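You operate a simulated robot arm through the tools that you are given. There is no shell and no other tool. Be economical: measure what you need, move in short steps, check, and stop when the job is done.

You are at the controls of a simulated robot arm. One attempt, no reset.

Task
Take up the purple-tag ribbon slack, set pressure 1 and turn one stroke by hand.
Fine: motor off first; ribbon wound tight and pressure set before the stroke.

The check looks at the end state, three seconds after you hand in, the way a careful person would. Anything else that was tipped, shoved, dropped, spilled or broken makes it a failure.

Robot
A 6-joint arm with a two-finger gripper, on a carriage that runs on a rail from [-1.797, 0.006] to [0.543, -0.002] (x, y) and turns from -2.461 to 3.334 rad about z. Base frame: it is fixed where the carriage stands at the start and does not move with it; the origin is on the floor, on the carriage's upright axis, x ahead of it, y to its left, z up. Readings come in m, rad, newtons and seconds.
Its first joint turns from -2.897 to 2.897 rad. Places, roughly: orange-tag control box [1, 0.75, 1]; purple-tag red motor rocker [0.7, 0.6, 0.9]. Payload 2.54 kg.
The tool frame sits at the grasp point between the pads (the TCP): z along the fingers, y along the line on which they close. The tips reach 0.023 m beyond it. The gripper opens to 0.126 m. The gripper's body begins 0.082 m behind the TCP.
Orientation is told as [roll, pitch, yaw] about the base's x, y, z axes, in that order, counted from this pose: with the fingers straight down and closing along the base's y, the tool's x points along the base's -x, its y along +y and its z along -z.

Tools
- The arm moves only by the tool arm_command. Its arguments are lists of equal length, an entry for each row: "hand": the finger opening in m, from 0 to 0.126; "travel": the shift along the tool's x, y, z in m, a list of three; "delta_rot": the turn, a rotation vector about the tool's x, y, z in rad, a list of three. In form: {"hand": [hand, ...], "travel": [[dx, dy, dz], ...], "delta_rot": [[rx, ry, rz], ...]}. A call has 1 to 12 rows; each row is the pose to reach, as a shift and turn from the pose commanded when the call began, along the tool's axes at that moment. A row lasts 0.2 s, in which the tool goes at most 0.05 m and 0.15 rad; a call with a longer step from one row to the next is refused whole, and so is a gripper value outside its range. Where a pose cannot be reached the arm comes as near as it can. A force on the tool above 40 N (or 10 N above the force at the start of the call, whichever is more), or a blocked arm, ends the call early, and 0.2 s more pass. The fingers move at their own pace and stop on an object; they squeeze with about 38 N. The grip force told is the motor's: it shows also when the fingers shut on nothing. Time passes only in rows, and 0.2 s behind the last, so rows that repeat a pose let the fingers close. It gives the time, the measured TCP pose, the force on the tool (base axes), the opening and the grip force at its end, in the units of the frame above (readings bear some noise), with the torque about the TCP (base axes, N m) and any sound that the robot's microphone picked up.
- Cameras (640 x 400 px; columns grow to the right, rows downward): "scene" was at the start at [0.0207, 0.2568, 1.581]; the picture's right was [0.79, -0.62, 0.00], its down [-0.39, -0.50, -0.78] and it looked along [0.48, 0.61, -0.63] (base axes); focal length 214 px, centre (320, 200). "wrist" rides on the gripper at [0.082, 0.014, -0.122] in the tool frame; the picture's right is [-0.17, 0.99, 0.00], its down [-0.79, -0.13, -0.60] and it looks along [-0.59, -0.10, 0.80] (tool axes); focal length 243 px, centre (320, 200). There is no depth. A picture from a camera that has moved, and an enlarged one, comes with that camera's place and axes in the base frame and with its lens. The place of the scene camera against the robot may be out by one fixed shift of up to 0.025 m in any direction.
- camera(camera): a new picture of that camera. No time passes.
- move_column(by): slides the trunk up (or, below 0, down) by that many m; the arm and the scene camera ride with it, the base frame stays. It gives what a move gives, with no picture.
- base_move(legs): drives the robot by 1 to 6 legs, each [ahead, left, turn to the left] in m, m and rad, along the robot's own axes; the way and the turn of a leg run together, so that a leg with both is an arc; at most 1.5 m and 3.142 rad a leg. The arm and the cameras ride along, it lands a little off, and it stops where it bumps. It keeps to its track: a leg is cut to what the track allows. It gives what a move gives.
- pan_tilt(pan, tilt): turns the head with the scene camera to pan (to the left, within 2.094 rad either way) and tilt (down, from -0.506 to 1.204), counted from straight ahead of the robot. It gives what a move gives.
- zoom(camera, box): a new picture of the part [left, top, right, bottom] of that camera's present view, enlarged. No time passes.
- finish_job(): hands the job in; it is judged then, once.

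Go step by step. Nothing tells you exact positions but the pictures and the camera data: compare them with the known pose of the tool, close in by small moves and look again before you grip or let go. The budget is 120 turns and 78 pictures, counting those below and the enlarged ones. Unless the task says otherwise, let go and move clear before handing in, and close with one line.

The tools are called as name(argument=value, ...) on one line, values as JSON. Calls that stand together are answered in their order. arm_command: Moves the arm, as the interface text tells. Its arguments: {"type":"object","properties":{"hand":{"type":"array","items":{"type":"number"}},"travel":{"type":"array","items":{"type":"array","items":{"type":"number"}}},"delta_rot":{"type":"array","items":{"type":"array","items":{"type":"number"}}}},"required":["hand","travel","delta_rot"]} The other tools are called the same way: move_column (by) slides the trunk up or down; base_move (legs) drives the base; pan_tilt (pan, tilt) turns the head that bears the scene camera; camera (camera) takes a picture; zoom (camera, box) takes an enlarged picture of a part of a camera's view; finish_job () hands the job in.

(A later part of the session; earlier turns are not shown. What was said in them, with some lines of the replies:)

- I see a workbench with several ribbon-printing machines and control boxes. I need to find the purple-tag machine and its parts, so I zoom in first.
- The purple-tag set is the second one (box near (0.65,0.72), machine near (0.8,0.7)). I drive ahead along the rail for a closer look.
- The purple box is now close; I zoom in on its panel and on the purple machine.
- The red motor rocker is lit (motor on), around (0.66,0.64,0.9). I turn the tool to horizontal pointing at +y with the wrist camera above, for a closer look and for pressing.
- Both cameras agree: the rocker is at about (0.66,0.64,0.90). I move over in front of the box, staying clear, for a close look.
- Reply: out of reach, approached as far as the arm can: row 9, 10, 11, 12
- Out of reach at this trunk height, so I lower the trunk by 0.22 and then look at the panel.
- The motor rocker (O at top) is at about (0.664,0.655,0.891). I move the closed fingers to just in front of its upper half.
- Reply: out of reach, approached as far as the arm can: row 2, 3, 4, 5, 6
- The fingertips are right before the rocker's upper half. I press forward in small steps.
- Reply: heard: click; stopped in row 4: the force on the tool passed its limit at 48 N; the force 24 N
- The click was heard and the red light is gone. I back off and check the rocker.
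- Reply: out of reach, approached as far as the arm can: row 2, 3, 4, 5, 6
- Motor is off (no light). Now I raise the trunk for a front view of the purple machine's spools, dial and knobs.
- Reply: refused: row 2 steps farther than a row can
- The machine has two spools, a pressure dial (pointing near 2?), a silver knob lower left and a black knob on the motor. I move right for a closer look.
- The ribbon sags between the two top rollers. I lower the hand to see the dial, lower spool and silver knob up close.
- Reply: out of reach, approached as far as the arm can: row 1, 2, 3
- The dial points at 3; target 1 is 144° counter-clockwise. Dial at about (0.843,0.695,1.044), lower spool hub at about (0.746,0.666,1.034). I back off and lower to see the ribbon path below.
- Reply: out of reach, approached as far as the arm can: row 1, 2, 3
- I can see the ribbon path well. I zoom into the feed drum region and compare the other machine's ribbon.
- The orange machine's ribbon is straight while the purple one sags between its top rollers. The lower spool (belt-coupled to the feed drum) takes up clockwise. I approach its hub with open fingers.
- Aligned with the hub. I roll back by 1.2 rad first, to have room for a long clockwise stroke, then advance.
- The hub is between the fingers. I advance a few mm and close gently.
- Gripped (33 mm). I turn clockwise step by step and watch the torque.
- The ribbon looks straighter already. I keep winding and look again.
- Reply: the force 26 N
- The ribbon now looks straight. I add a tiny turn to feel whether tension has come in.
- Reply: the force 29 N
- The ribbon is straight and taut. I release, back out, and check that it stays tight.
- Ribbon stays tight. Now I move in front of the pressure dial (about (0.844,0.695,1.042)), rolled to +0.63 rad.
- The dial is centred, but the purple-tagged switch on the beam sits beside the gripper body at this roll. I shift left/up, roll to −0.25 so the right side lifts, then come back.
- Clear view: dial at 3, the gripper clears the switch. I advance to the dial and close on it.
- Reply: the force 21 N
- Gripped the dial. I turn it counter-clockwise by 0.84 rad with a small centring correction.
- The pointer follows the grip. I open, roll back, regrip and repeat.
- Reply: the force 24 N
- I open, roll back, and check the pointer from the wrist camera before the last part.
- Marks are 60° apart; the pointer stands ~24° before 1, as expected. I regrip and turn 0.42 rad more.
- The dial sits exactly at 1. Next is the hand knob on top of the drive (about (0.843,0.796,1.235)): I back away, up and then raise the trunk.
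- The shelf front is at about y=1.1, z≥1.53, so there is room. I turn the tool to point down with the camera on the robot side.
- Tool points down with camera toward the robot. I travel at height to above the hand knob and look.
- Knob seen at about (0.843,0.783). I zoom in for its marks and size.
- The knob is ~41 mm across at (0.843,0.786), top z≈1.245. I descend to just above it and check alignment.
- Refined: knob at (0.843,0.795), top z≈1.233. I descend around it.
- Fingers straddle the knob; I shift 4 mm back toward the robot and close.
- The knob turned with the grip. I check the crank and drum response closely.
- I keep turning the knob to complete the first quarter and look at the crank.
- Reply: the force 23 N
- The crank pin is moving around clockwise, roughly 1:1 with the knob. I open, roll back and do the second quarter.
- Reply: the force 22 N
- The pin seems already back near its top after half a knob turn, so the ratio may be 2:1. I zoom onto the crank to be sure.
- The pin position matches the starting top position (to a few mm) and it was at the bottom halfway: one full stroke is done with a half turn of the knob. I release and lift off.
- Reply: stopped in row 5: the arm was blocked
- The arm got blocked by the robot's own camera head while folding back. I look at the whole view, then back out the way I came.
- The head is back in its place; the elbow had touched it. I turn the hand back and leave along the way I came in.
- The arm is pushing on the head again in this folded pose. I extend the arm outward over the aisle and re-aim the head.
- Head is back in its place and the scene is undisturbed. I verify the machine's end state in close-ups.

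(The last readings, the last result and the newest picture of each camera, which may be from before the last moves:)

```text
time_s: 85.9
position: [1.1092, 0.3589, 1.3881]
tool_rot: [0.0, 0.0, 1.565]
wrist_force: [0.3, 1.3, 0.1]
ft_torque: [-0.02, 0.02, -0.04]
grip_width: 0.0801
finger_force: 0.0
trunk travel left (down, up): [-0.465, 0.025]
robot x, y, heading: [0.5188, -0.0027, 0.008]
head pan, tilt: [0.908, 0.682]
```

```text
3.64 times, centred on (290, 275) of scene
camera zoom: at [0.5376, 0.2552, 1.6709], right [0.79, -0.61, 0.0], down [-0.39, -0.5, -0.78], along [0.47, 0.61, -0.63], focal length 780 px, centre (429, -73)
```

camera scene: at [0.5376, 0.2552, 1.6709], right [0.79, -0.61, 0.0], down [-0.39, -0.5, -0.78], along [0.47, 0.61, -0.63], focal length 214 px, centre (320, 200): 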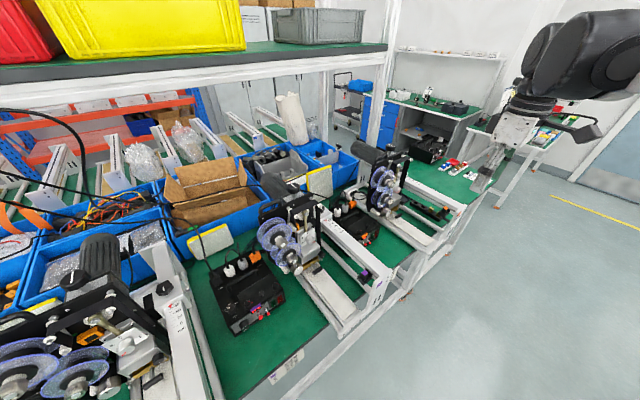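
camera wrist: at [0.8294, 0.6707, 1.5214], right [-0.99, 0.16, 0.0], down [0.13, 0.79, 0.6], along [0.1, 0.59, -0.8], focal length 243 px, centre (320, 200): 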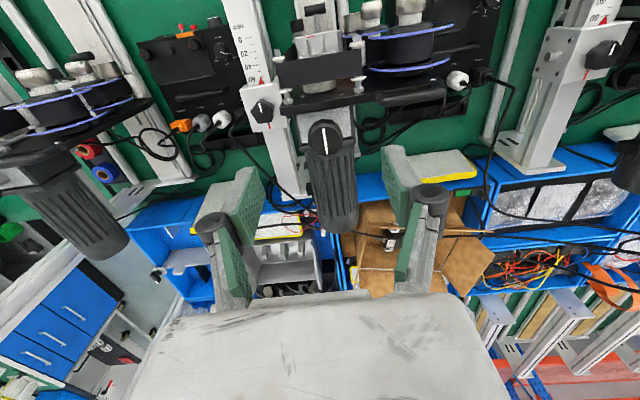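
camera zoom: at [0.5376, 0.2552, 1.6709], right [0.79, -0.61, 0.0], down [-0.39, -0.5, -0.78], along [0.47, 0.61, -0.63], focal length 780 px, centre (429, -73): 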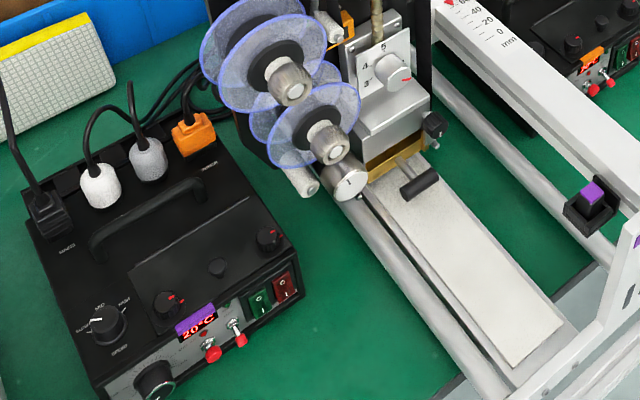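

Box is off, ribbon straight, dial at 1. To verify the crank is exactly back at top, I return to the earlier camera viewpoint for a direct comparison.

arm_command(hand=[0.08, 0.08, 0.08], travel=[[0, 0, -0.04], [0, 0, -0.08], [0, 0, -0.1]], delta_rot=[[0, 0, 0], [0, 0, 0], [0, 0, 0]])

base_move(legs=[[-0.12, 0, 0]])

move_column(by=-0.24)

zoom(camera="scene", box=[310, 110, 370, 150])

```text
time_s: 86.7
position: [1.1104, 0.3616, 1.4905]
tool_rot: [0.0, 0.001, 1.564]
wrist_force: [-0.6, 0.5, -0.2]
ft_torque: [0.0, -0.02, -0.01]
grip_width: 0.0802
finger_force: 0.0
trunk travel left (down, up): [-0.465, 0.025]
robot x, y, heading: [0.5209, 0.0007, 0.002]
head pan, tilt: [0.908, 0.682]
```

```text
time_s: 87.9
position: [0.9915, 0.3598, 1.4911]
tool_rot: [-0.002, 0.002, 1.563]
wrist_force: [-0.8, 0.0, 1.4]
ft_torque: [-0.01, -0.08, 0.01]
grip_width: 0.0801
finger_force: 0.1
trunk travel left (down, up): [-0.465, 0.025]
robot x, y, heading: [0.4004, 0.0009, 0.003]
head pan, tilt: [0.908, 0.682]
```

```text
time_s: 90.4
position: [0.993, 0.3608, 1.2513]
tool_rot: [-0.002, 0.0, 1.561]
wrist_force: [0.2, 0.4, -0.3]
ft_torque: [-0.02, 0.0, 0.03]
grip_width: 0.0803
finger_force: 0.1
trunk travel left (down, up): [-0.225, 0.265]
robot x, y, heading: [0.3966, -0.0016, 0.006]
head pan, tilt: [0.908, 0.682]
```

```text
10.00 times, centred on (340, 130) of scene
camera zoom: at [0.4186, 0.2554, 1.431], right [0.79, -0.61, 0.0], down [-0.39, -0.5, -0.78], along [0.48, 0.61, -0.63], focal length 2145 px, centre (120, 900)
```

zoom: 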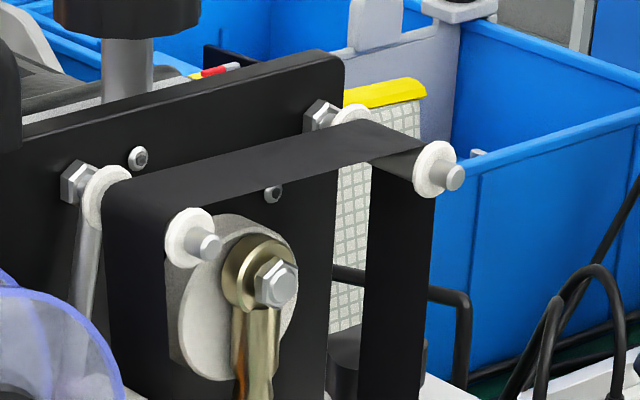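

The motor rocker is off, the ribbon is straight and stays tight, and the pressure dial is at 1. The crank pin is back at its starting top position after one stroke, which took half a turn of the hand knob. The hand is clear, so I hand in.

finish_job()

```text
The job is handed in.
```

I switched the purple-tag motor off, wound the ribbon tight, set the pressure to 1 and then turned one full stroke by hand, and I have handed the job in. On the way out the arm bumped the robot's own camera head twice; the head came back to its place, and nothing else looked disturbed in the pictures I took afterwards.
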